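You operate a simulated robot arm through the tools that you are given. There is no shell and no other tool.

You run a simulated two-armed robot. Do the job below in one go: nothing can be reset, and whatever is moved stays where it is left.

Task
Take the locking weight from the wooden table and leave it on top of the spacer there. Open the table drawer, take the screw weight from the wooden table and put it inside and shut the drawer again. Push the right bench door shut. Push the top left drawer shut. Fetch the wooden wedge from the top of the tool stand and set it on top of the blue housing. Put the 130 mm shaft from the top of the packing table on the top of the grey cabinet and the 150 mm shaft on the steel shelf under the spout. The order is free. Set down upright: wooden wedge.

It is judged by the outcome, as a careful person would: the job done as asked, and still so three seconds after it is handed in. It fails if anything else is knocked over, pushed out of place, dropped, spilled or broken.

Robot
Two 6-joint arms with two-finger grippers on one trunk, on a base that drives. Base frame: it is fixed to the floor where the robot stands at the start and does not move with it; the origin is under the middle of the robot, x ahead of it, y to its left, z up; the surface under the hand at the start is at about z = 0.8. Lengths are in m, angles in degrees, forces in N, time in s.
The left shoulder is at the start at [0.03, 0.178, 0.963], the right one opposite. With the tool pointing down near the work surface each hand reaches from about 0.42 to 0.84 m from the robot's upright axis, wherever it stands, measured 20 degrees to its own side. Places, roughly: blue housing (24x20x7 cm) [0.5, -0.7, 0.8]; drawer [-1.2, -5.2, 0.7]; locking weight [0.75, -0.25, 0.75]; right bench door [0.1, -2.2, 0.5]; screw weight [0.75, -1.25, 0.75]; shaft [-7, -1, 1]; spacer (5x5x3 cm) [0.7, -0.6, 0.8]; steel shelf under the spout (30x20 cm) [-5.54, 0.4, 0.54]; table drawer [-1.2, -5.1, 0.7]; top left drawer [0.2, -2.6, 0.7]; top of the grey cabinet [-6.1, 0.6, 0.9]; wooden wedge (11x5x5 cm) [-2.1, -1.4, 0.8]. Payload 2.54 kg a hand.
Tool frame (each hand has its own): the origin (TCP) lies between the finger pads and is the grasp point; the fingertips stand 0.03 m ahead of it; z points along the fingers, y is the line along which they close. Largest opening 0.116 m; the body of the gripper starts 0.095 m behind the TCP.
Orientation is that of the tool frame in the base frame, as [roll, pitch, yaw] about the fixed x, y, z axes, in that order (R = Rz(yaw) Ry(pitch) Rx(roll)). With the fingers straight down and closing along the base's y, the tool's x points along the base's -x, its y along +y and its z along -z.

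Tools
- The arms move only by the tool apply_moves. It takes "left_targets", "right_targets" or both (then of equal length, played together; a hand with none holds still); each is one flat list of numbers, 7 for each row, row after row: the shift along the tool's x, y, z in units of 25 mm (1.0 is 25 mm), then the turn, a rotation vector about the tool's x, y, z in units of 5 degrees (1.0 is 5 degrees), then the opening, from 0 (shut) to 1 (fully open). In form: [x, y, z, rx, ry, rz, fingers, x, y, z, rx, ry, rz, fingers, ...]. A call has 1 to 20 rows; each row shifts and turns the commanded pose from where the row before left it, along the tool's axes as they then stand. A call with a number of a shift or a turn outside -1 to 1 is refused whole. Rows are played at 5 a second. More than 0.05 m and 8.6 degrees between two rows, or a gripper value outside its range, and nothing of the call is played. Where a pose cannot be reached the arm comes as near as it can. A force on the tool above 40 N (or 10 N above the force at the start of the call, whichever is more), or a blocked arm, ends the call early, and 0.2 s more pass. Each finger travels about 0.153 m/s and halts on what it meets, pressing with about 28 N; the grip force reading is that of the motor and also rises with nothing between the fingers. The clock runs only during rows and for 0.2 s after the last one: add rows that do not move to give the fingers time. It gives the time, the measured TCP pose, the force on the tool (base axes), the opening and the grip force at its end, in the units of the frame above (readings bear some noise), with the torque about the TCP (base axes, N m) and any sound that the robot's microphone picked up, and new pictures: "views" is both (left out), scene, wrist or none (wrist: the cameras of the hands that moved).
- Cameras (640 x 400 px; columns grow to the right, rows downward): "scene" is now at [0.0335, -0.0478, 1.6836]; the picture's right is [-0.59, -0.81, 0.00], its down [-0.64, 0.47, -0.60] and it looks along [0.48, -0.36, -0.80] (base axes); focal length 268 px, centre (320, 200). "left" rides on the left gripper at [0.069, 0.015, -0.122] in its tool frame; the picture's right is [-0.21, 0.98, 0.00], its down [-0.83, -0.18, -0.53] and it looks along [-0.52, -0.11, 0.85] (tool axes); focal length 251 px, centre (320, 200). "right" rides on the right gripper at [0.069, -0.015, -0.122] in its tool frame; the picture's right is [0.21, 0.98, 0.00], its down [-0.83, 0.18, -0.53] and it looks along [-0.52, 0.11, 0.85] (tool axes); focal length 251 px, centre (320, 200). There is no depth. A picture from a camera that has moved, and an enlarged one, comes with that camera's place and axes in the base frame and with its lens. The place of the scene camera against the robot may be out by one fixed shift of up to 0.012 m in any direction.
- raise_lower(by): slides the trunk up (or, below 0, down) by that many m; the arms and the scene camera ride with it, the base frame stays. It gives what a move gives, with no picture.
- drive_base(legs): drives the robot by 1 to 6 legs, each [ahead, left, turn to the left] in m, m and degrees, along the robot's own axes; the way and the turn of a leg run together, so that a leg with both is an arc; at most 1.5 m and 180 degrees a leg. The arms and the cameras ride along, it lands a little off, and it stops where it bumps. It gives what a move gives, and a new picture of the scene camera.
- pan_tilt(pan, tilt): turns the head with the scene camera to pan (to the left, within 143 degrees either way) and tilt (down, from -29 to 69), counted from straight ahead of the robot. It gives what a move gives, and a new picture of the scene camera.
- zoom(camera, box): a new picture of the part [left, top, right, bottom] of that camera's present view, enlarged. The clock stands still meanwhile.
- hand_in(): hands the job in; it is judged then, once.

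Places have to be worked out from the pictures, the camera data and where the tool is seen. Open the grippers and draw the arms clear of the work before you hand the job in, unless the task says otherwise.

The tools are called after "Call:" as name(argument=value, ...) on one line, values as JSON. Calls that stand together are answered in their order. apply_moves: Moves the arms, as the interface text tells. Its arguments: {"type":"object","properties":{"left_targets":{"type":"array"},"right_targets":{"type":"array"},"views":{"type":"string","enum":["both","scene","wrist","none"]}},"required":[]} The other tools are called the same way: raise_lower (by) slides the trunk up or down; drive_base (legs) drives the base; pan_tilt (pan, tilt) turns the head that bears the scene camera; zoom (camera, box) takes an enlarged picture of a part of a camera's view; hand_in () hands the job in.

At the start:

```text
clock: 0.0
left_eef_pos: [0.594, -0.0418, 1.0163]
left_ee_rot: [179.9, 0.0, -180.0]
left_contact_force: [-1.2, 0.5, -0.3]
left_torque: [-0.03, 0.02, 0.0]
left_grip_width: 0.1159
left_gripper_force: 0.2
right_eef_pos: [0.3516, -0.4698, 1.0731]
right_ee_rot: [180.0, 0.0, 179.9]
right_contact_force: [-0.4, -0.5, 0.2]
right_torque: [-0.03, -0.01, 0.0]
right_grip_width: 0.1159
right_gripper_force: 0.1
trunk travel left (down, up): [-0.175, 0.365]
robot x, y, heading: [0.0001, -0.0023, -0.0]
head pan, tilt: [-36.4, 53.2]
```

scene: 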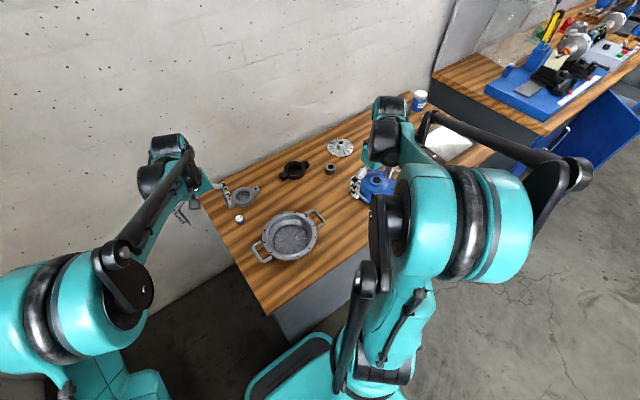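
right: 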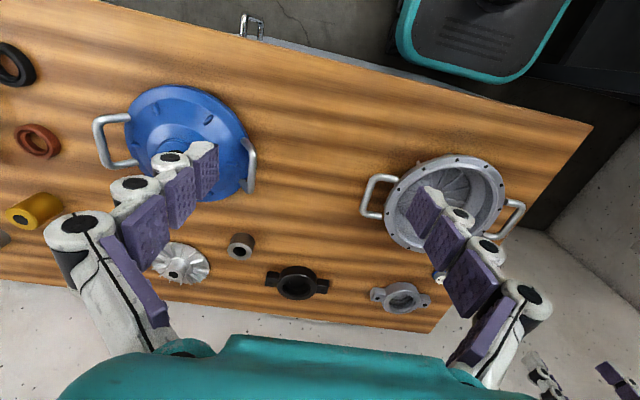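
left: 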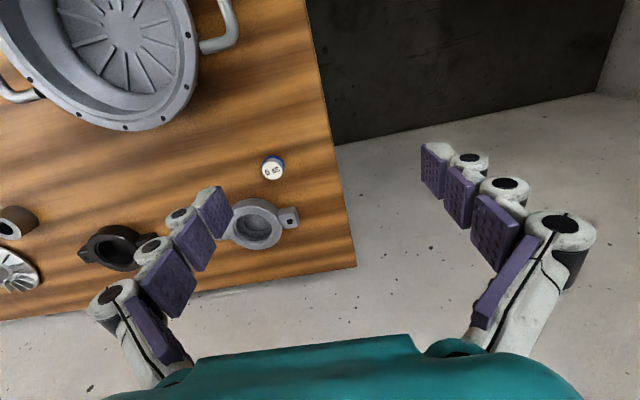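

I'll start by looking closely at the table from the available cameras to identify the locking weight, spacer and screw weight.

Call:
zoom(camera="left", box=[180, 120, 360, 280])

Call:
zoom(camera="right", box=[200, 200, 460, 330])

Call:
zoom(camera="right", box=[0, 30, 260, 300])

Call:
zoom(camera="scene", box=[200, 80, 460, 280])

```text
2.50 times, centred on (270, 200) of left
camera zoom: at [0.5255, -0.0261, 1.1391], right [0.21, 0.98, 0.0], down [0.83, -0.18, 0.53], along [0.52, -0.11, -0.85], focal length 629 px, centre (445, 200)
```

zoom: 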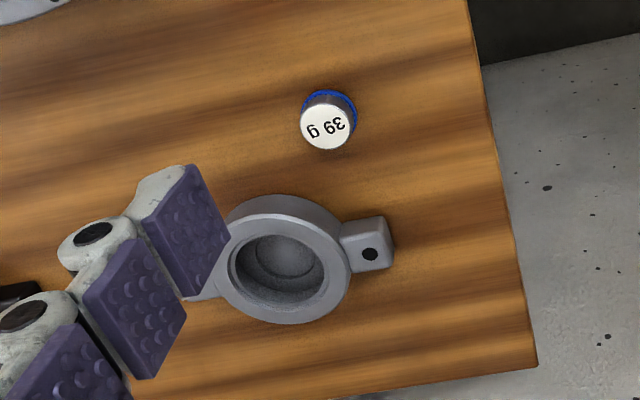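

```text
2.46 times, centred on (330, 265) of right
camera zoom: at [0.2827, -0.4851, 1.1966], right [-0.21, 0.98, 0.0], down [0.83, 0.18, 0.53], along [0.52, 0.11, -0.85], focal length 619 px, centre (295, 40)
```

zoom: 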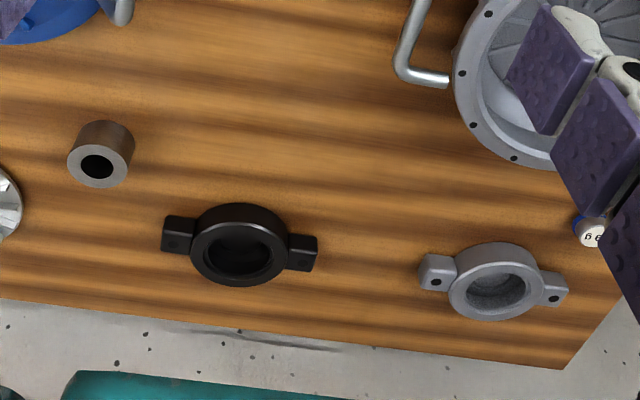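

```text
1.48 times, centred on (130, 165) of right
camera zoom: at [0.2827, -0.4851, 1.1966], right [-0.21, 0.98, 0.0], down [0.83, 0.18, 0.53], along [0.52, 0.11, -0.85], focal length 372 px, centre (602, 252)
```

zoom: 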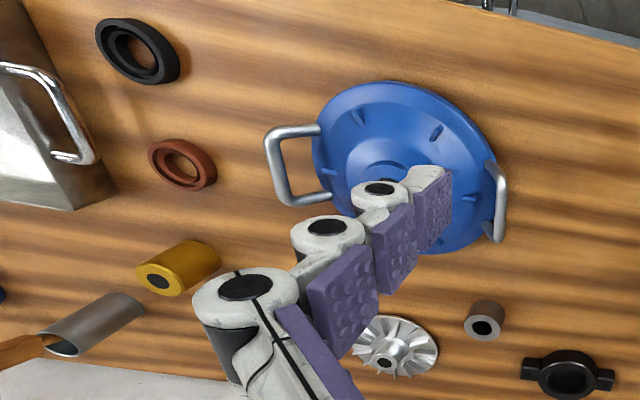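

```text
2.00 times, centred on (330, 180) of scene
camera zoom: at [0.0335, -0.0478, 1.6836], right [-0.59, -0.81, 0.0], down [-0.64, 0.47, -0.6], along [0.48, -0.36, -0.8], focal length 536 px, centre (300, 240)
```

zoom: 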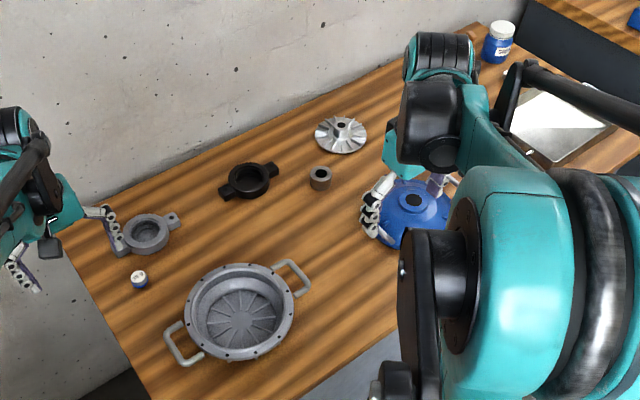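

The small "39 g" cap-like piece near (0.68,-0.14) may be the locking weight; I need to see the rest of the table (and any labels) before deciding. I turn the head to see the right part of the table.

Call:
pan_tilt(pan=-65, tilt=35)

Call:
zoom(camera="scene", box=[0, 100, 320, 300])

Call:
zoom(camera="scene", box=[320, 0, 640, 200])

```text
clock: 0.9
left_eef_pos: [0.5936, -0.0422, 1.0169]
left_ee_rot: [-179.9, 0.0, -180.0]
left_contact_force: [-0.2, 0.0, -0.5]
left_torque: [-0.01, 0.0, 0.03]
left_grip_width: 0.116
left_gripper_force: 0.1
right_eef_pos: [0.3517, -0.4698, 1.0743]
right_ee_rot: [180.0, 0.1, -180.0]
right_contact_force: [-0.5, 0.4, -0.8]
right_torque: [0.0, -0.01, 0.02]
right_grip_width: 0.1161
right_gripper_force: 0.1
trunk travel left (down, up): [-0.175, 0.365]
robot x, y, heading: [-0.0001, 0.0022, -0.0]
head pan, tilt: [-65.0, 35.0]
camera scene: at [0.0113, -0.0837, 1.7094], right [-0.91, -0.42, 0.0], down [-0.24, 0.52, -0.82], along [0.35, -0.74, -0.57], focal length 268 px, centre (320, 200)
```

scene: 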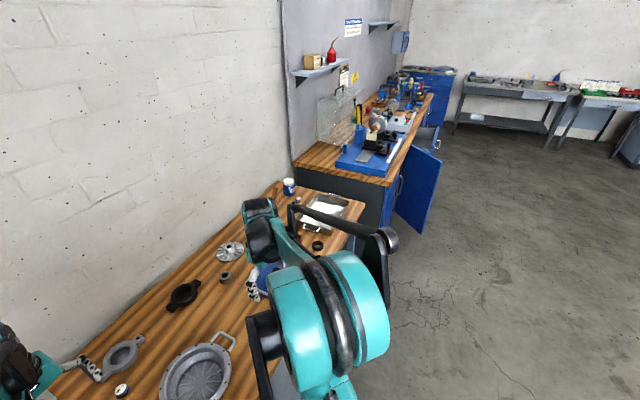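

```text
2.00 times, centred on (160, 200) of scene
camera zoom: at [0.0113, -0.0837, 1.7094], right [-0.91, -0.42, 0.0], down [-0.24, 0.52, -0.82], along [0.35, -0.74, -0.57], focal length 536 px, centre (640, 200)
```

zoom: 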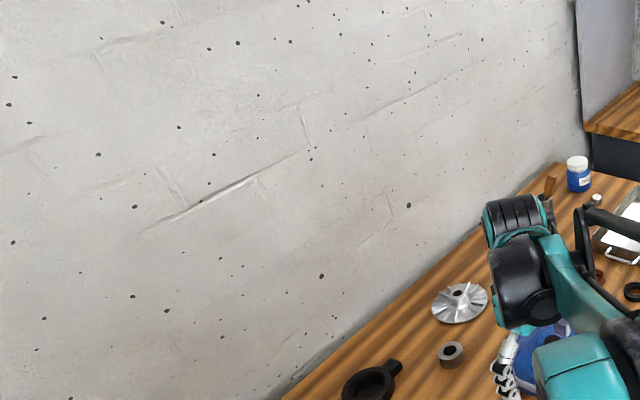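

```text
2.00 times, centred on (480, 100) of scene
camera zoom: at [0.0113, -0.0837, 1.7094], right [-0.91, -0.42, 0.0], down [-0.24, 0.52, -0.82], along [0.35, -0.74, -0.57], focal length 536 px, centre (0, 400)
```

zoom: 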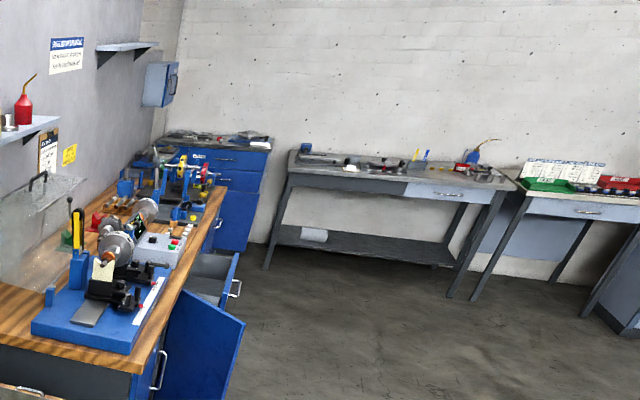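

There's a second small white-topped piece next to the blue jar, and notes on the wall that may explain which weight is which. I zoom on those.

Call:
zoom(camera="scene", box=[325, 50, 375, 100])

Call:
zoom(camera="scene", box=[335, 10, 375, 45])

Call:
zoom(camera="scene", box=[270, 165, 350, 215])

Call:
zoom(camera="scene", box=[560, 60, 640, 110])

```text
8.00 times, centred on (350, 75) of scene
camera zoom: at [0.0113, -0.0837, 1.7094], right [-0.91, -0.42, 0.0], down [-0.24, 0.52, -0.82], along [0.35, -0.74, -0.57], focal length 2145 px, centre (80, 1200)
```

zoom: 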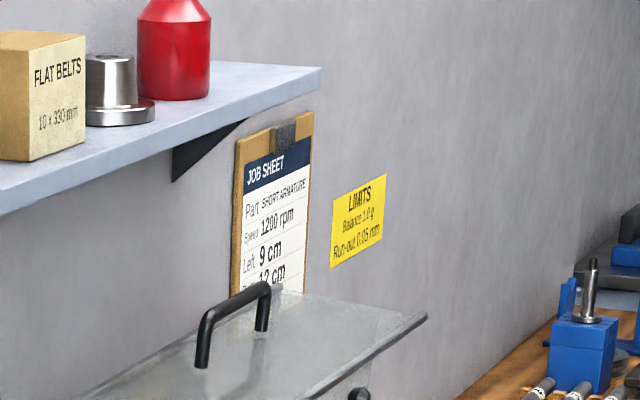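

```text
11.43 times, centred on (355, 28) of scene
camera zoom: at [0.0113, -0.0837, 1.7094], right [-0.91, -0.42, 0.0], down [-0.24, 0.52, -0.82], along [0.35, -0.74, -0.57], focal length 3064 px, centre (-80, 2171)
```

zoom: 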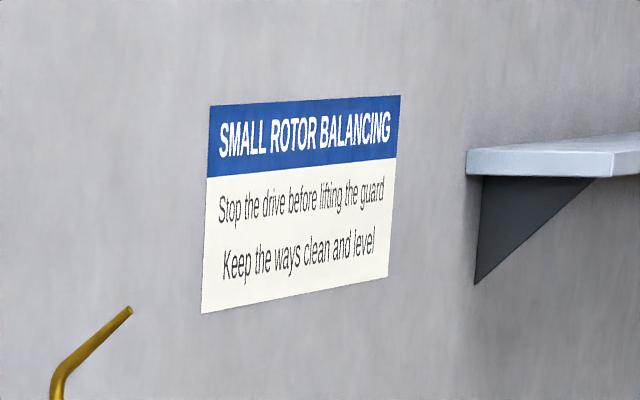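

```text
8.00 times, centred on (310, 190) of scene
camera zoom: at [0.0113, -0.0837, 1.7094], right [-0.91, -0.42, 0.0], down [-0.24, 0.52, -0.82], along [0.35, -0.74, -0.57], focal length 2145 px, centre (400, 280)
```

zoom: 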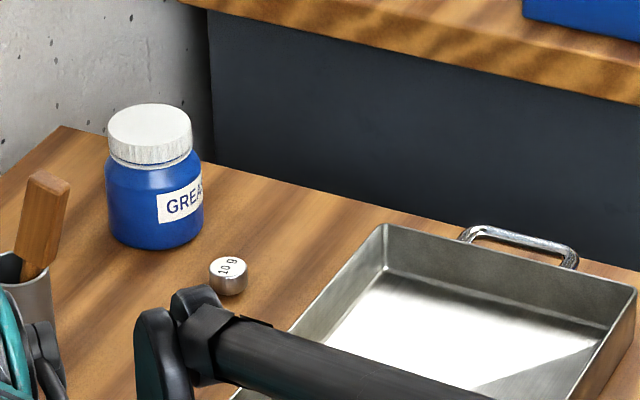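

```text
8.00 times, centred on (600, 85) of scene
camera zoom: at [0.0113, -0.0837, 1.7094], right [-0.91, -0.42, 0.0], down [-0.24, 0.52, -0.82], along [0.35, -0.74, -0.57], focal length 2145 px, centre (-1920, 1120)
```

zoom: 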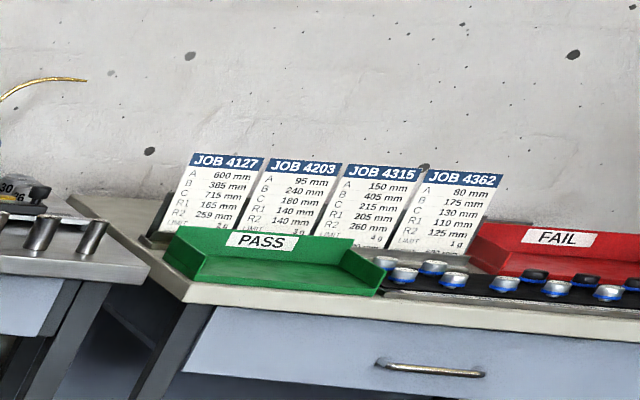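

The small steel "10 g" piece by the grease jar (~(0.71,-1.25)) should be the screw weight, and the blue-collared "39 g" one the locking weight. I survey the rest of the room before moving.

Call:
pan_tilt(pan=-125, tilt=20)

Call:
zoom(camera="scene", box=[0, 0, 320, 200])

Call:
zoom(camera="scene", box=[320, 0, 640, 200])

Call:
pan_tilt(pan=140, tilt=20)

Call:
zoom(camera="scene", box=[0, 0, 320, 200])

Call:
zoom(camera="scene", box=[320, 0, 640, 200])

```text
clock: 2.2
left_eef_pos: [0.5932, -0.0424, 1.0164]
left_ee_rot: [180.0, 0.0, -180.0]
left_contact_force: [-0.3, -0.7, -0.2]
left_torque: [-0.05, 0.0, 0.03]
left_grip_width: 0.116
left_gripper_force: 0.1
right_eef_pos: [0.3512, -0.4692, 1.0744]
right_ee_rot: [179.9, -0.1, 179.9]
right_contact_force: [0.3, 0.5, -0.1]
right_torque: [0.02, 0.02, -0.04]
right_grip_width: 0.1161
right_gripper_force: 0.1
trunk travel left (down, up): [-0.175, 0.365]
robot x, y, heading: [-0.0012, 0.0013, 0.1]
head pan, tilt: [-125.0, 20.0]
camera scene: at [-0.0794, -0.0803, 1.7333], right [-0.82, 0.57, 0.0], down [0.2, 0.28, -0.94], along [-0.54, -0.77, -0.34], focal length 268 px, centre (320, 200)
```

scene: 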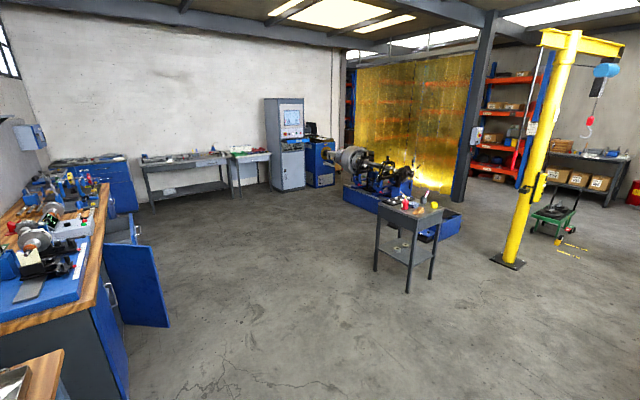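

```text
2.00 times, centred on (160, 100) of scene
camera zoom: at [-0.0794, -0.0803, 1.7333], right [-0.82, 0.57, 0.0], down [0.2, 0.28, -0.94], along [-0.54, -0.77, -0.34], focal length 536 px, centre (640, 400)
```

zoom: 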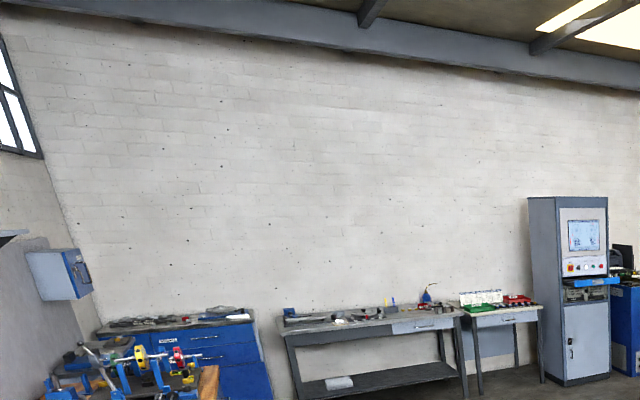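

```text
2.00 times, centred on (480, 100) of scene
camera zoom: at [-0.0794, -0.0803, 1.7333], right [-0.82, 0.57, 0.0], down [0.2, 0.28, -0.94], along [-0.54, -0.77, -0.34], focal length 536 px, centre (0, 400)
```

zoom: 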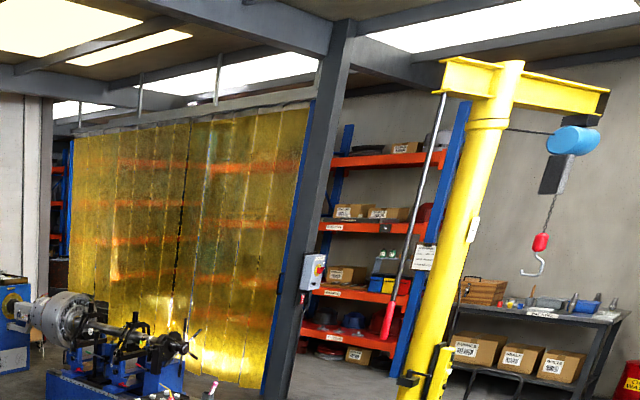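

```text
clock: 5.9
left_eef_pos: [0.5923, -0.0426, 1.0179]
left_ee_rot: [-179.9, 0.1, 179.9]
left_contact_force: [0.2, 0.5, -0.2]
left_torque: [0.0, -0.01, 0.01]
left_grip_width: 0.1162
left_gripper_force: 0.0
right_eef_pos: [0.351, -0.4708, 1.0751]
right_ee_rot: [-180.0, 0.0, 179.9]
right_contact_force: [-0.5, -0.5, 0.6]
right_torque: [-0.03, -0.01, 0.02]
right_grip_width: 0.1161
right_gripper_force: 0.1
trunk travel left (down, up): [-0.175, 0.365]
robot x, y, heading: [-0.0004, 0.0005, -0.1]
head pan, tilt: [140.0, 20.0]
camera scene: at [-0.0973, 0.0559, 1.7334], right [0.64, 0.77, 0.0], down [0.26, -0.22, -0.94], along [-0.72, 0.6, -0.34], focal length 268 px, centre (320, 200)
```

scene: 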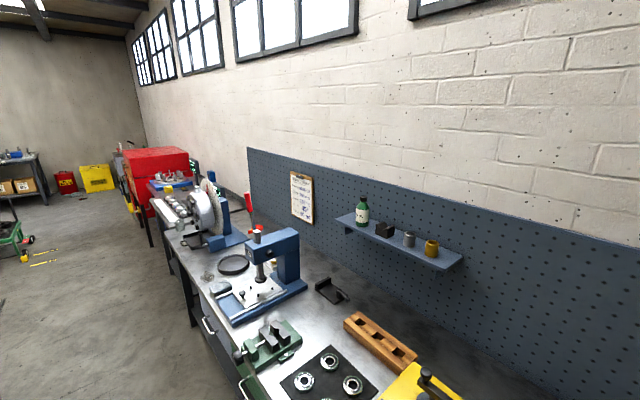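

```text
2.00 times, centred on (160, 100) of scene
camera zoom: at [-0.0973, 0.0559, 1.7334], right [0.64, 0.77, 0.0], down [0.26, -0.22, -0.94], along [-0.72, 0.6, -0.34], focal length 536 px, centre (640, 400)
```

zoom: 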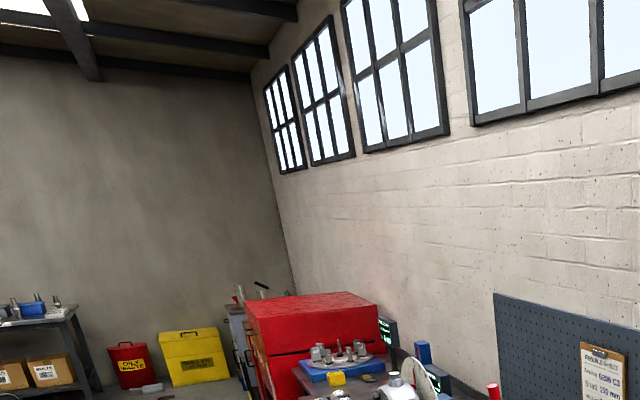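

```text
2.00 times, centred on (480, 100) of scene
camera zoom: at [-0.0973, 0.0559, 1.7334], right [0.64, 0.77, 0.0], down [0.26, -0.22, -0.94], along [-0.72, 0.6, -0.34], focal length 536 px, centre (0, 400)
```

zoom: 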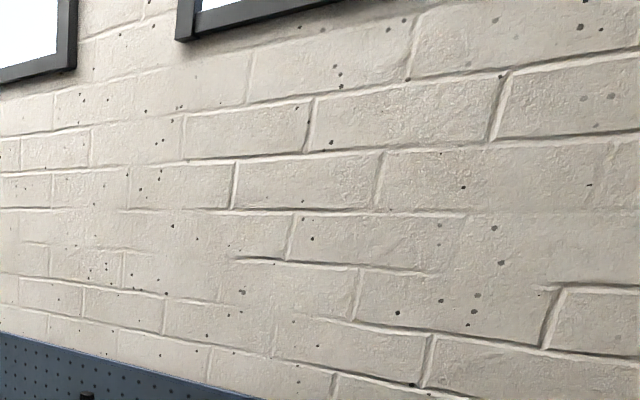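

Room layout is clear: wooden table ahead, bench to its right, grey table with drawer at y≈-5, tool stand mid-room, packing table/cabinet at the far end. First job: locking weight; I sidestep 0.2 m to the right so the right hand reaches both weight and spacer.

Call:
drive_base(legs=[[0, -0.2, 0]])

Call:
pan_tilt(pan=-5, tilt=55)

```text
clock: 7.5
left_eef_pos: [0.5938, -0.2452, 1.0177]
left_ee_rot: [179.9, 0.1, 179.9]
left_contact_force: [-0.1, -0.2, -0.1]
left_torque: [0.03, 0.01, 0.0]
left_grip_width: 0.116
left_gripper_force: 0.0
right_eef_pos: [0.3514, -0.6713, 1.0748]
right_ee_rot: [180.0, 0.0, 180.0]
right_contact_force: [-0.1, -0.6, 0.2]
right_torque: [0.0, -0.02, -0.02]
right_grip_width: 0.1161
right_gripper_force: 0.0
trunk travel left (down, up): [-0.175, 0.365]
robot x, y, heading: [0.0034, -0.202, -0.2]
head pan, tilt: [140.0, 20.0]
camera scene: at [-0.0974, -0.1458, 1.7334], right [0.64, 0.77, 0.0], down [0.26, -0.22, -0.94], along [-0.72, 0.61, -0.34], focal length 268 px, centre (320, 200)
```

scene: 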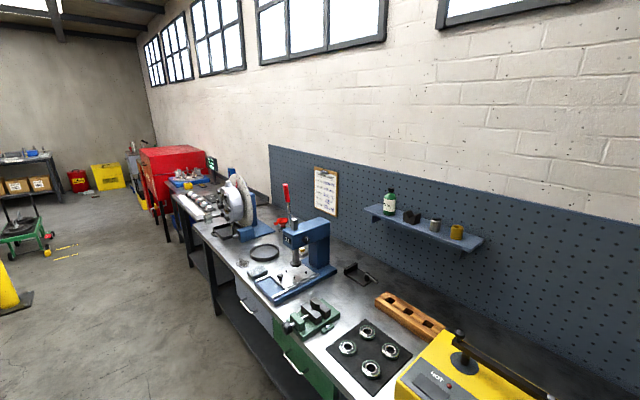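

```text
clock: 9.8
left_eef_pos: [0.594, -0.2434, 1.0177]
left_ee_rot: [-179.9, -0.1, 179.9]
left_contact_force: [0.3, 0.0, -0.6]
left_torque: [-0.02, 0.02, 0.03]
left_grip_width: 0.116
left_gripper_force: 0.0
right_eef_pos: [0.3506, -0.67, 1.0743]
right_ee_rot: [179.9, 0.0, 179.9]
right_contact_force: [0.7, 0.2, -0.3]
right_torque: [0.01, 0.01, -0.02]
right_grip_width: 0.1158
right_gripper_force: 0.0
trunk travel left (down, up): [-0.175, 0.365]
robot x, y, heading: [-0.0008, -0.2027, 0.1]
head pan, tilt: [-5.0, 55.0]
camera scene: at [0.0456, -0.2105, 1.6813], right [-0.09, -1.0, 0.0], down [-0.82, 0.07, -0.57], along [0.57, -0.05, -0.82], focal length 268 px, centre (320, 200)
```

scene: 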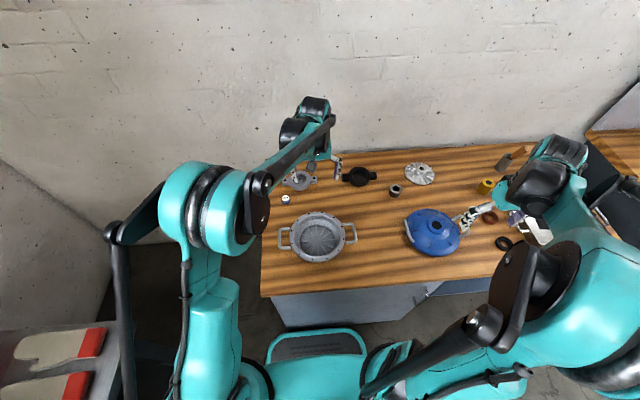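

The left hand is nearer to the weight, so I'll use it. I take a fresh left-wrist view to triangulate the weight against the earlier one (0.2 m baseline).

Call:
apply_moves(left_targets=[0, 0, 0, 0, 0, 0, 0.65], views="wrist")

Call:
zoom(camera="left", box=[320, 120, 500, 280])

Call:
zoom(camera="left", box=[40, 180, 220, 340])

```text
clock: 10.2
left_eef_pos: [0.5937, -0.2431, 1.016]
left_ee_rot: [179.9, 0.0, 179.9]
left_contact_force: [-0.5, -1.0, 0.0]
left_torque: [0.0, 0.02, 0.02]
left_grip_width: 0.0752
left_gripper_force: 0.1
right_eef_pos: [0.3504, -0.67, 1.0747]
right_ee_rot: [179.9, 0.0, 179.9]
right_contact_force: [-0.2, 0.9, -0.1]
right_torque: [-0.03, 0.0, 0.0]
right_grip_width: 0.1161
right_gripper_force: 0.0
trunk travel left (down, up): [-0.175, 0.365]
robot x, y, heading: [0.0017, -0.2023, -0.3]
head pan, tilt: [-5.0, 55.0]
camera left: at [0.5252, -0.2272, 1.1391], right [0.22, 0.98, 0.0], down [0.83, -0.18, 0.53], along [0.52, -0.12, -0.85], focal length 251 px, centre (320, 200)
```

left: 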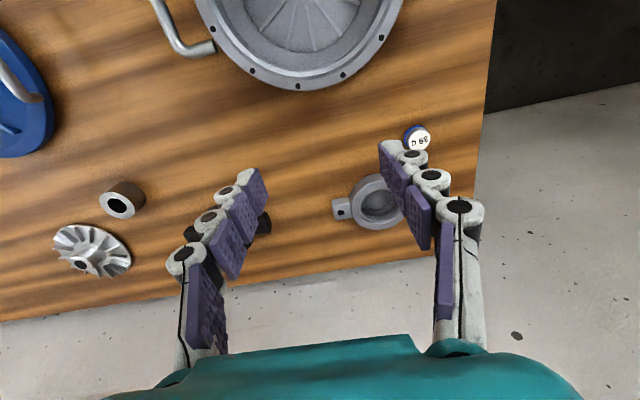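

```text
2.50 times, centred on (410, 200) of left
camera zoom: at [0.5252, -0.2272, 1.1391], right [0.22, 0.98, 0.0], down [0.83, -0.18, 0.53], along [0.52, -0.12, -0.85], focal length 629 px, centre (95, 200)
```

zoom: 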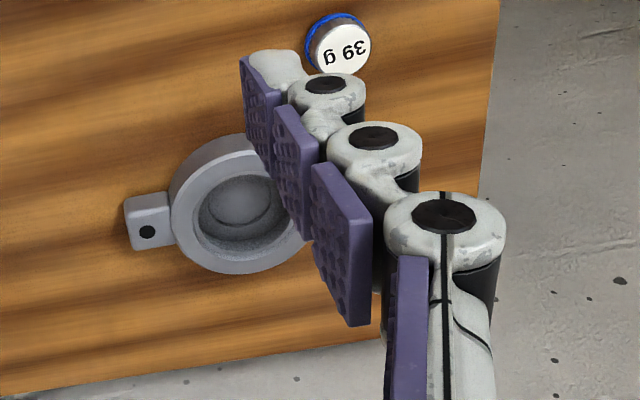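

```text
2.50 times, centred on (130, 260) of left
camera zoom: at [0.5252, -0.2272, 1.1391], right [0.22, 0.98, 0.0], down [0.83, -0.18, 0.53], along [0.52, -0.12, -0.85], focal length 629 px, centre (795, 50)
```

zoom: 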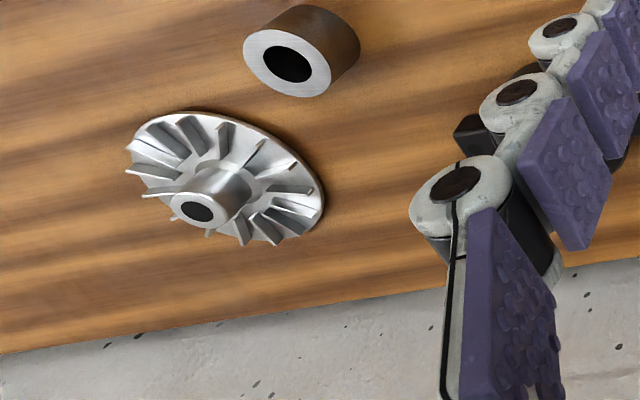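

Triangulation gives the weight top at about (0.660,-0.123,0.817) and the spacer top at about (0.666,-0.571,0.82), so the table is at z≈0.79. I move the left hand above the weight.

Call:
apply_moves(left_targets=[-0.54, 0.96, 0.4, 0, 0, 0, 0.65, -0.54, 0.96, 0.4, 0, 0, 0, 0.65, -0.54, 0.96, 0.5, 0, 0, 0, 0.65, -0.54, 0.96, 0.6, 0, 0, 0, 0.65, -0.54, 0.96, 0.6, 0, 0, 0, 0.65, 0, 0, 0.5, 0, 0, 0, 0.65], views="both")

Call:
zoom(camera="left", box=[220, 80, 420, 240])

```text
clock: 11.6
left_eef_pos: [0.6616, -0.1234, 0.9417]
left_ee_rot: [180.0, 0.1, 179.9]
left_contact_force: [-0.1, -0.3, -0.2]
left_torque: [0.02, -0.04, 0.0]
left_grip_width: 0.0755
left_gripper_force: 0.1
right_eef_pos: [0.3493, -0.6704, 1.0746]
right_ee_rot: [180.0, 0.1, 179.9]
right_contact_force: [0.3, -0.7, 0.2]
right_torque: [-0.01, 0.02, 0.0]
right_grip_width: 0.1158
right_gripper_force: 0.1
trunk travel left (down, up): [-0.175, 0.365]
robot x, y, heading: [0.0013, -0.1988, 0.2]
head pan, tilt: [-5.0, 55.0]
camera scene: at [0.0455, -0.2111, 1.6813], right [-0.09, -1.0, 0.0], down [-0.82, 0.07, -0.57], along [0.57, -0.05, -0.82], focal length 268 px, centre (320, 200)
camera left: at [0.5929, -0.1078, 1.0642], right [0.22, 0.98, 0.0], down [0.83, -0.18, 0.53], along [0.52, -0.12, -0.85], focal length 251 px, centre (320, 200)
```

scene: 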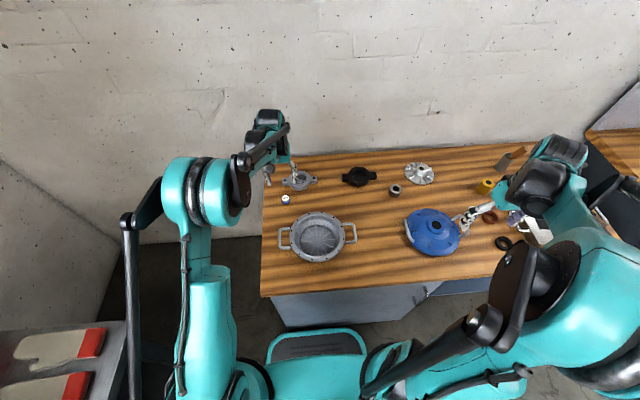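
left: 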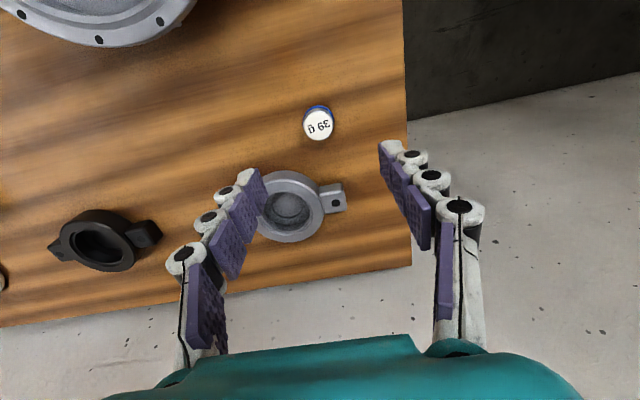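

```text
2.50 times, centred on (320, 160) of left
camera zoom: at [0.5929, -0.1078, 1.0642], right [0.22, 0.98, 0.0], down [0.83, -0.18, 0.53], along [0.52, -0.12, -0.85], focal length 629 px, centre (320, 300)
```

zoom: 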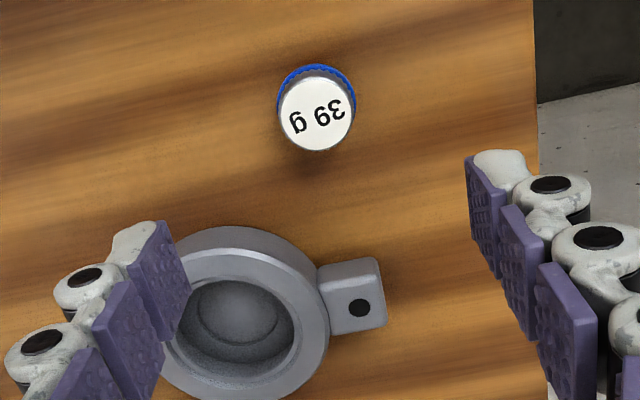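

The weight sits at (0.660,-0.123), right under the TCP. I lower to z≈0.824 and close.

Call:
apply_moves(left_targets=[0.05, 0, 0.94, 0, 0, 0, 0.65, 0, 0, 0.94, 0, 0, 0, 0.65, 0, 0, 0.94, 0, 0, 0, 0.65, 0, 0, 0.94, 0, 0, 0, 0.65, 0, 0, 0.9, 0, 0, 0, 0.65, 0, 0, 0, 0, 0, 0, 0.65], views="wrist")

```text
clock: 13.0
left_eef_pos: [0.661, -0.1227, 0.8256]
left_ee_rot: [179.9, 0.0, 179.9]
left_contact_force: [0.3, 0.2, -0.2]
left_torque: [-0.01, 0.04, 0.0]
left_grip_width: 0.0755
left_gripper_force: 0.2
right_eef_pos: [0.3489, -0.6702, 1.075]
right_ee_rot: [-180.0, 0.0, 179.9]
right_contact_force: [0.2, 0.2, -0.4]
right_torque: [-0.03, 0.01, 0.0]
right_grip_width: 0.1159
right_gripper_force: 0.1
trunk travel left (down, up): [-0.175, 0.365]
robot x, y, heading: [-0.0032, -0.1997, -0.1]
head pan, tilt: [-5.0, 55.0]
camera left: at [0.592, -0.1072, 0.9476], right [0.22, 0.98, 0.0], down [0.83, -0.18, 0.53], along [0.52, -0.12, -0.85], focal length 251 px, centre (320, 200)
```

left: 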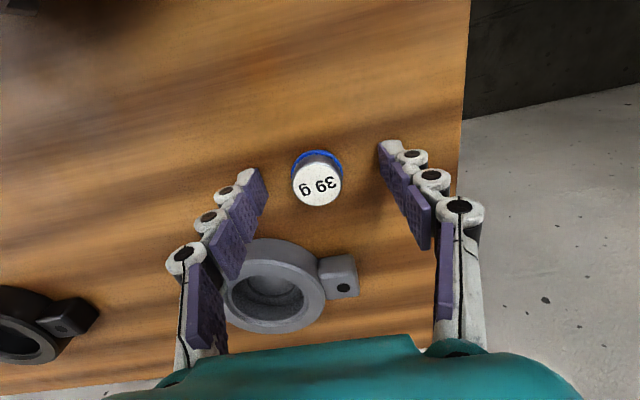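

Fingers straddle the weight without contact. Closing the left gripper.

Call:
apply_moves(left_targets=[0, 0, 0, 0, 0, 0, 0.4, 0, 0, 0, 0, 0, 0, 0.2, 0, 0, 0, 0, 0, 0, 0.1, 0, 0, 0, 0, 0, 0, 0.1], views="wrist")

```text
clock: 13.6
left_eef_pos: [0.6588, -0.1252, 0.8295]
left_ee_rot: [-180.0, 0.0, 179.9]
left_contact_force: [-4.7, -0.1, 23.6]
left_torque: [-0.02, 0.23, -0.05]
left_grip_width: 0.0278
left_gripper_force: 28.3
right_eef_pos: [0.3493, -0.6709, 1.0759]
right_ee_rot: [180.0, 0.1, 179.9]
right_contact_force: [0.5, 0.3, -0.6]
right_torque: [-0.01, -0.02, 0.06]
right_grip_width: 0.1161
right_gripper_force: 0.0
trunk travel left (down, up): [-0.175, 0.365]
robot x, y, heading: [-0.0026, -0.203, -0.2]
head pan, tilt: [-5.0, 55.0]
stopped in row 2 (left hand): the force on the tool passed its limit at 43 N (the readings are from after the stop); the commanded pose is now the measured one
camera left: at [0.5901, -0.1076, 0.9513], right [0.22, 0.98, 0.0], down [0.82, -0.18, 0.53], along [0.52, -0.12, -0.85], focal length 251 px, centre (320, 200)
```

left: 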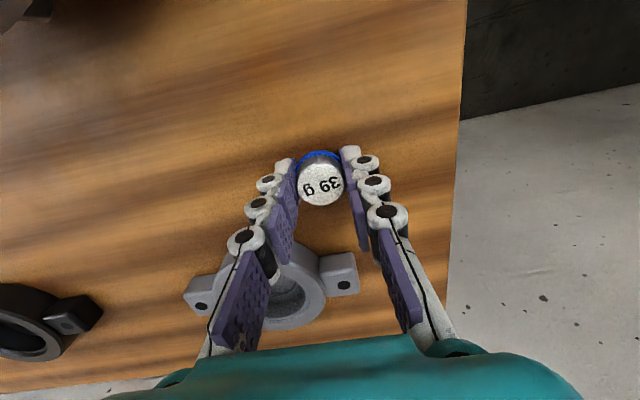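

Closing pushed the fingertips against the table a little (23 N upward), but the weight is gripped at 0.028 m. I lift gently.

Call:
apply_moves(left_targets=[0, 0, -0.2, 0, 0, 0, 0.1, 0, 0, -0.2, 0, 0, 0, 0.1, 0, 0, -0.4, 0, 0, 0, 0.1, 0, 0, -0.8, 0, 0, 0, 0.1, 0, 0, -0.8, 0, 0, 0, 0.1, 0, 0, 0, 0, 0, 0, 0.1], views="wrist")

Call:
zoom(camera="left", box=[220, 100, 420, 260])

```text
clock: 15.0
left_eef_pos: [0.6607, -0.1238, 0.888]
left_ee_rot: [180.0, 0.0, 179.9]
left_contact_force: [0.5, -0.7, -0.5]
left_torque: [0.0, 0.0, 0.0]
left_grip_width: 0.0277
left_gripper_force: 28.2
right_eef_pos: [0.3507, -0.67, 1.0754]
right_ee_rot: [-180.0, 0.0, 179.9]
right_contact_force: [-0.4, 0.6, -0.4]
right_torque: [-0.02, -0.03, 0.0]
right_grip_width: 0.116
right_gripper_force: 0.1
trunk travel left (down, up): [-0.175, 0.365]
robot x, y, heading: [0.0015, -0.1986, 0.2]
head pan, tilt: [-5.0, 55.0]
camera left: at [0.5924, -0.1076, 1.009], right [0.22, 0.98, 0.0], down [0.83, -0.18, 0.53], along [0.52, -0.12, -0.85], focal length 251 px, centre (320, 200)
```

left: 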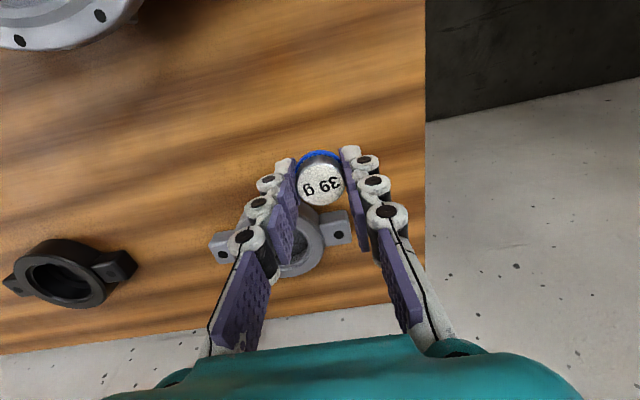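

```text
2.50 times, centred on (320, 180) of left
camera zoom: at [0.5924, -0.1076, 1.009], right [0.22, 0.98, 0.0], down [0.83, -0.18, 0.53], along [0.52, -0.12, -0.85], focal length 629 px, centre (320, 250)
```

zoom: 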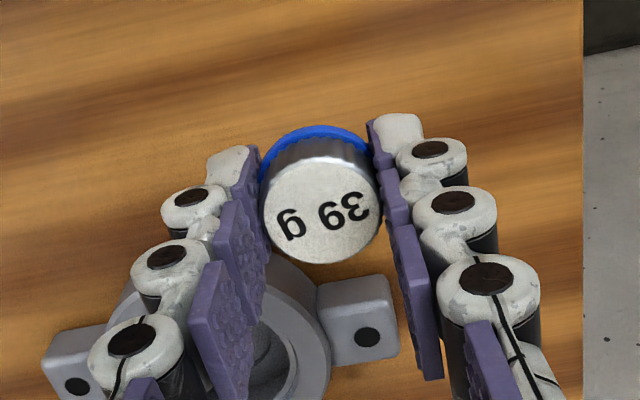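

Weight is held and lifted. I raise it further and sidestep 0.25 m to the right to bring the spacer within the left hand's reach.

Call:
apply_moves(left_targets=[0, 0, -0.9, 0, 0, 0, 0.1, 0, 0, -0.9, 0, 0, 0, 0.1, 0, 0, -0.9, 0, 0, 0, 0.1], views="none")

Call:
drive_base(legs=[[0, -0.27, 0]])

```text
clock: 15.8
left_eef_pos: [0.6608, -0.1255, 0.9546]
left_ee_rot: [-179.9, 0.0, 179.9]
left_contact_force: [0.0, 0.5, 0.5]
left_torque: [-0.01, 0.01, -0.02]
left_grip_width: 0.0274
left_gripper_force: 28.5
right_eef_pos: [0.3498, -0.6709, 1.0745]
right_ee_rot: [-180.0, 0.0, 179.8]
right_contact_force: [0.2, 1.0, 0.1]
right_torque: [0.03, -0.01, 0.02]
right_grip_width: 0.1163
right_gripper_force: 0.0
trunk travel left (down, up): [-0.175, 0.365]
robot x, y, heading: [0.0022, -0.2021, 0.1]
head pan, tilt: [-5.0, 55.0]
```

```text
clock: 17.7
left_eef_pos: [0.6605, -0.4007, 0.9565]
left_ee_rot: [180.0, 0.0, 179.9]
left_contact_force: [0.5, 0.0, 0.0]
left_torque: [0.05, 0.0, 0.01]
left_grip_width: 0.0274
left_gripper_force: 27.9
right_eef_pos: [0.3508, -0.9469, 1.074]
right_ee_rot: [180.0, -0.1, 179.9]
right_contact_force: [-0.2, -0.4, 0.1]
right_torque: [0.05, -0.01, -0.03]
right_grip_width: 0.1159
right_gripper_force: 0.1
trunk travel left (down, up): [-0.175, 0.365]
robot x, y, heading: [-0.0018, -0.4735, -0.3]
head pan, tilt: [-5.0, 55.0]
camera scene: at [0.0452, -0.4869, 1.6812], right [-0.09, -1.0, 0.0], down [-0.82, 0.07, -0.57], along [0.57, -0.05, -0.82], focal length 268 px, centre (320, 200)
```

scene: 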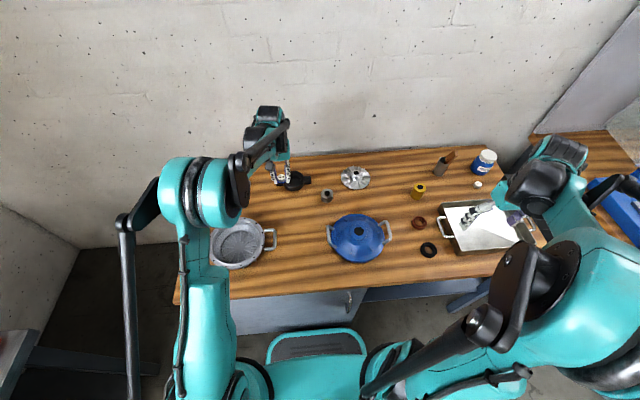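

Now I bring the held weight close to the spacer (staying high) and look again to refine the spacer's position.

Call:
apply_moves(left_targets=[0, -1, 0, 0, 0, 0, 0.1, 0, -1, 0, 0, 0, 0, 0.1, 0, -1, 0, 0, 0, 0, 0.1, 0, -1, 0, 0, 0, 0, 0.1, 0, 0, 0, 0, 0, 0, 0.1], views="wrist")

Call:
zoom(camera="left", box=[180, 80, 380, 240])

```text
clock: 18.9
left_eef_pos: [0.66, -0.4976, 0.9539]
left_ee_rot: [180.0, 0.0, 179.8]
left_contact_force: [-0.2, 0.1, -0.2]
left_torque: [-0.01, 0.02, 0.01]
left_grip_width: 0.0277
left_gripper_force: 27.5
right_eef_pos: [0.3489, -0.9455, 1.0754]
right_ee_rot: [180.0, 0.0, 179.9]
right_contact_force: [-0.3, 0.4, -0.2]
right_torque: [0.0, 0.03, 0.0]
right_grip_width: 0.1159
right_gripper_force: 0.0
trunk travel left (down, up): [-0.175, 0.365]
robot x, y, heading: [-0.0038, -0.4768, -0.1]
head pan, tilt: [-5.0, 55.0]
camera left: at [0.5914, -0.482, 1.0762], right [0.22, 0.98, 0.0], down [0.83, -0.18, 0.53], along [0.52, -0.12, -0.85], focal length 251 px, centre (320, 200)
```

left: 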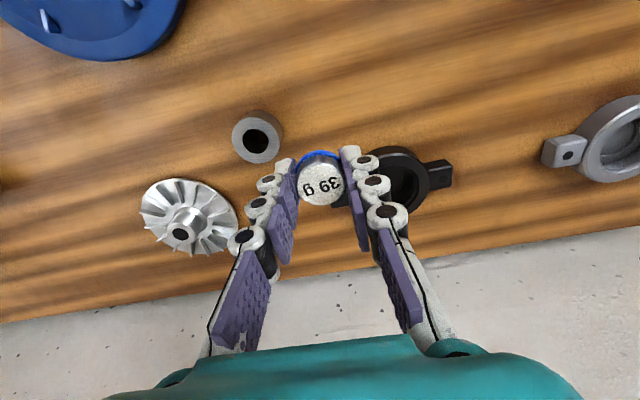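

```text
2.50 times, centred on (280, 160) of left
camera zoom: at [0.5914, -0.482, 1.0762], right [0.22, 0.98, 0.0], down [0.83, -0.18, 0.53], along [0.52, -0.12, -0.85], focal length 629 px, centre (420, 300)
```

zoom: 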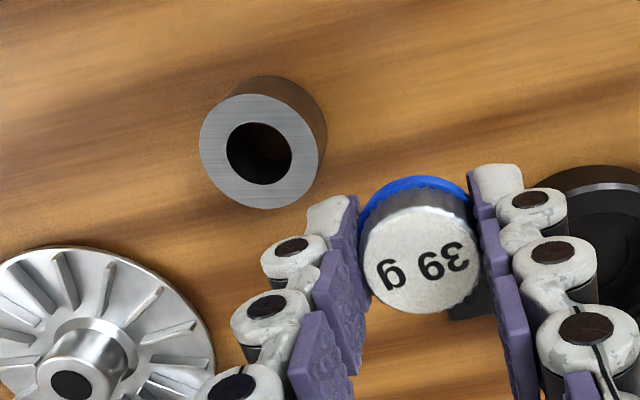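

Relative to the held weight the spacer is offset by about (-0.001,-0.069). I move over it and come down to just above.

Call:
apply_moves(left_targets=[0.05, -0.93, 0, 0, 0, 0, 0.1, 0, -0.92, 0, 0, 0, 0, 0.1, 0, -0.92, 0, 0, 0, 0, 0.1, 0, 0, 0.8, 0, 0, 0, 0.1, 0, 0, 0.8, 0, 0, 0, 0.1, 0, 0, 0.8, 0, 0, 0, 0.1, 0, 0, 0.6, 0, 0, 0, 0.1, 0, 0, 0, 0, 0, 0, 0.1], views="both")

Call:
zoom(camera="left", box=[220, 100, 420, 260])

Call:
zoom(camera="scene", box=[290, 150, 390, 230])

```text
clock: 20.7
left_eef_pos: [0.6585, -0.568, 0.8796]
left_ee_rot: [180.0, 0.0, 179.9]
left_contact_force: [-0.6, 0.6, -0.6]
left_torque: [-0.02, -0.03, -0.01]
left_grip_width: 0.0277
left_gripper_force: 27.8
right_eef_pos: [0.3506, -0.9455, 1.0739]
right_ee_rot: [180.0, -0.1, 179.9]
right_contact_force: [0.2, -0.1, 0.0]
right_torque: [0.03, -0.02, 0.0]
right_grip_width: 0.116
right_gripper_force: 0.1
trunk travel left (down, up): [-0.175, 0.365]
robot x, y, heading: [-0.0023, -0.4749, -0.2]
head pan, tilt: [-5.0, 55.0]
camera scene: at [0.0451, -0.4854, 1.6813], right [-0.09, -1.0, 0.0], down [-0.82, 0.07, -0.57], along [0.57, -0.05, -0.82], focal length 268 px, centre (320, 200)
camera left: at [0.5901, -0.552, 1.0007], right [0.22, 0.98, 0.0], down [0.83, -0.18, 0.53], along [0.52, -0.12, -0.85], focal length 251 px, centre (320, 200)
```

scene: 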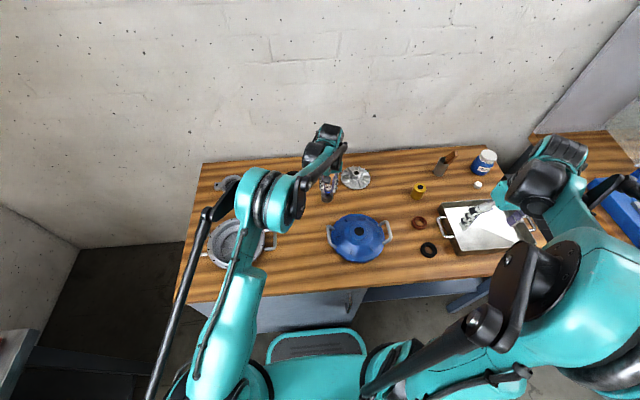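
left: 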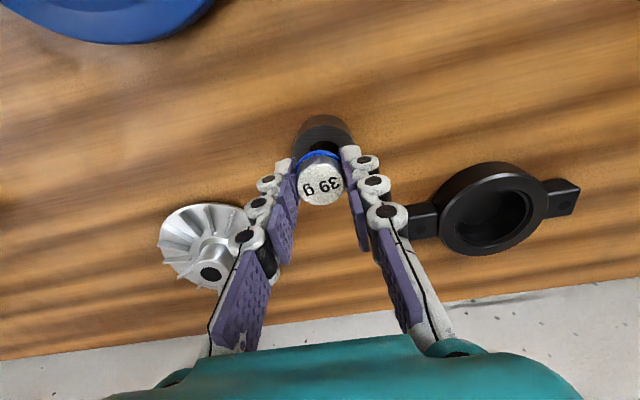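

```text
2.50 times, centred on (320, 180) of left
camera zoom: at [0.5901, -0.552, 1.0007], right [0.22, 0.98, 0.0], down [0.83, -0.18, 0.53], along [0.52, -0.12, -0.85], focal length 629 px, centre (320, 250)
```

zoom: 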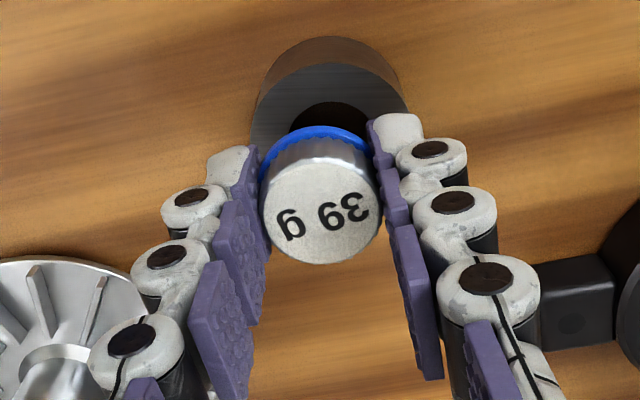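

```text
5.00 times, centred on (340, 190) of scene
camera zoom: at [0.0451, -0.4854, 1.6813], right [-0.09, -1.0, 0.0], down [-0.82, 0.07, -0.57], along [0.57, -0.05, -0.82], focal length 1340 px, centre (220, 250)
```

zoom: 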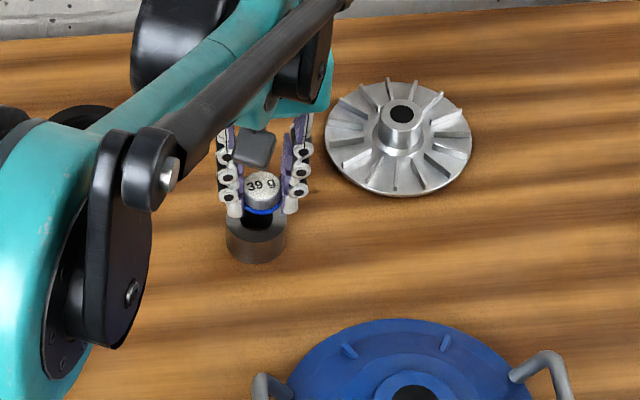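

The spacer ring appears ~3 mm to the +y side of the weight. I correct that and come down to about 6 mm above.

Call:
apply_moves(left_targets=[0, 0.13, 0, 0, 0, 0, 0.1, 0, 0, 0.3, 0, 0, 0, 0.1, 0, 0, 0.25, 0, 0, 0, 0.1, 0, 0, 0, 0, 0, 0, 0.1], views="wrist")

Call:
zoom(camera="left", box=[260, 100, 380, 200])

Call:
zoom(camera="scene", box=[300, 160, 360, 220])

```text
clock: 21.7
left_eef_pos: [0.6587, -0.5644, 0.8659]
left_ee_rot: [-180.0, 0.0, 179.9]
left_contact_force: [0.6, -0.3, 0.6]
left_torque: [-0.02, 0.03, -0.01]
left_grip_width: 0.0279
left_gripper_force: 28.3
right_eef_pos: [0.3504, -0.9452, 1.0751]
right_ee_rot: [-180.0, 0.0, 179.8]
right_contact_force: [0.5, -0.6, -0.2]
right_torque: [-0.02, 0.0, 0.02]
right_grip_width: 0.1158
right_gripper_force: 0.1
trunk travel left (down, up): [-0.175, 0.365]
robot x, y, heading: [-0.0025, -0.4758, -0.0]
head pan, tilt: [-5.0, 55.0]
camera left: at [0.59, -0.549, 0.9872], right [0.22, 0.98, 0.0], down [0.83, -0.18, 0.53], along [0.52, -0.12, -0.85], focal length 251 px, centre (320, 200)
```

left: 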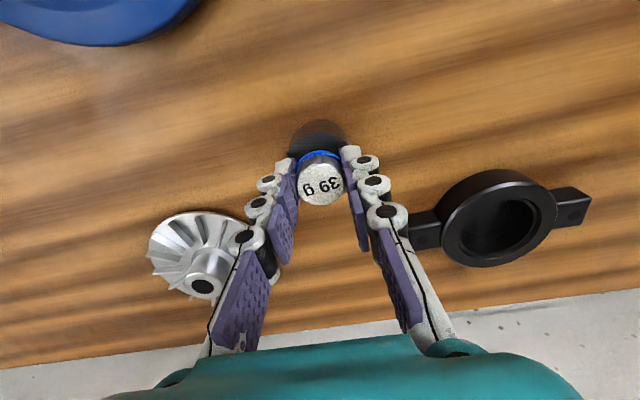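

```text
4.00 times, centred on (320, 150) of left
camera zoom: at [0.59, -0.549, 0.9872], right [0.22, 0.98, 0.0], down [0.83, -0.18, 0.53], along [0.52, -0.12, -0.85], focal length 1006 px, centre (320, 400)
```

zoom: 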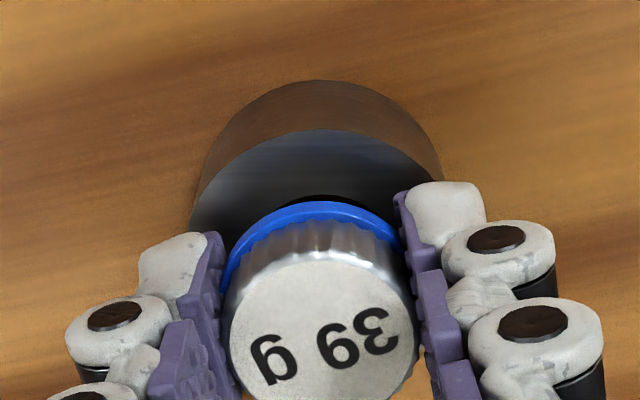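

```text
6.67 times, centred on (330, 190) of scene
camera zoom: at [0.0453, -0.4856, 1.6813], right [-0.09, -1.0, 0.0], down [-0.82, 0.07, -0.57], along [0.57, -0.05, -0.82], focal length 1787 px, centre (253, 267)
```

zoom: 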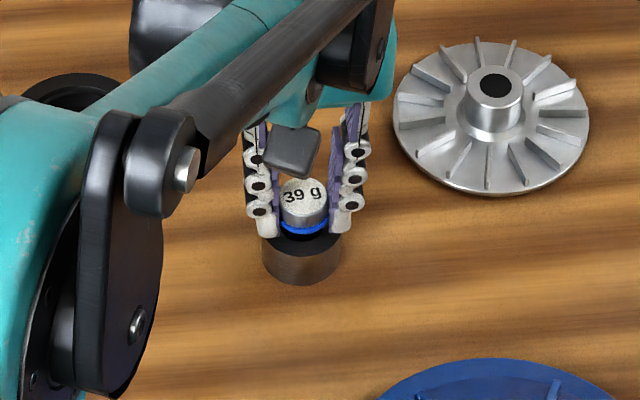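

Alignment now within ~1–2 mm. I step down the last few millimetres.

Call:
apply_moves(left_targets=[-0.05, 0, 0.08, 0, 0, 0, 0.1, 0, 0, 0.08, 0, 0, 0, 0.1, 0, 0, 0.06, 0, 0, 0, 0.1, 0, 0, 0, 0, 0, 0, 0.1], views="none")

```text
clock: 22.7
left_eef_pos: [0.6596, -0.5647, 0.8597]
left_ee_rot: [179.9, 0.0, 179.9]
left_contact_force: [-0.3, -0.1, -1.3]
left_torque: [0.01, -0.04, -0.05]
left_grip_width: 0.0275
left_gripper_force: 28.4
right_eef_pos: [0.3508, -0.9452, 1.075]
right_ee_rot: [-179.9, 0.0, 179.9]
right_contact_force: [-0.1, -0.6, 0.5]
right_torque: [-0.03, -0.02, -0.01]
right_grip_width: 0.1161
right_gripper_force: 0.2
trunk travel left (down, up): [-0.175, 0.365]
robot x, y, heading: [0.002, -0.4753, -0.3]
head pan, tilt: [-5.0, 55.0]
```

No contact yet; I go down in 1 mm steps.

Call:
apply_moves(left_targets=[0, 0, 0.04, 0, 0, 0, 0.1, 0, 0, 0.04, 0, 0, 0, 0.1, 0, 0, 0, 0, 0, 0, 0.1], views="none")

```text
clock: 23.5
left_eef_pos: [0.6604, -0.5654, 0.8602]
left_ee_rot: [180.0, 0.2, 179.9]
left_contact_force: [5.9, -2.3, 20.4]
left_torque: [0.0, -0.2, -0.02]
left_grip_width: 0.0276
left_gripper_force: 27.9
right_eef_pos: [0.349, -0.9456, 1.0764]
right_ee_rot: [180.0, -0.1, 179.8]
right_contact_force: [0.5, -0.5, -0.2]
right_torque: [0.01, 0.0, 0.0]
right_grip_width: 0.1158
right_gripper_force: 0.1
trunk travel left (down, up): [-0.175, 0.365]
robot x, y, heading: [-0.0019, -0.4762, 0.2]
head pan, tilt: [-5.0, 55.0]
```

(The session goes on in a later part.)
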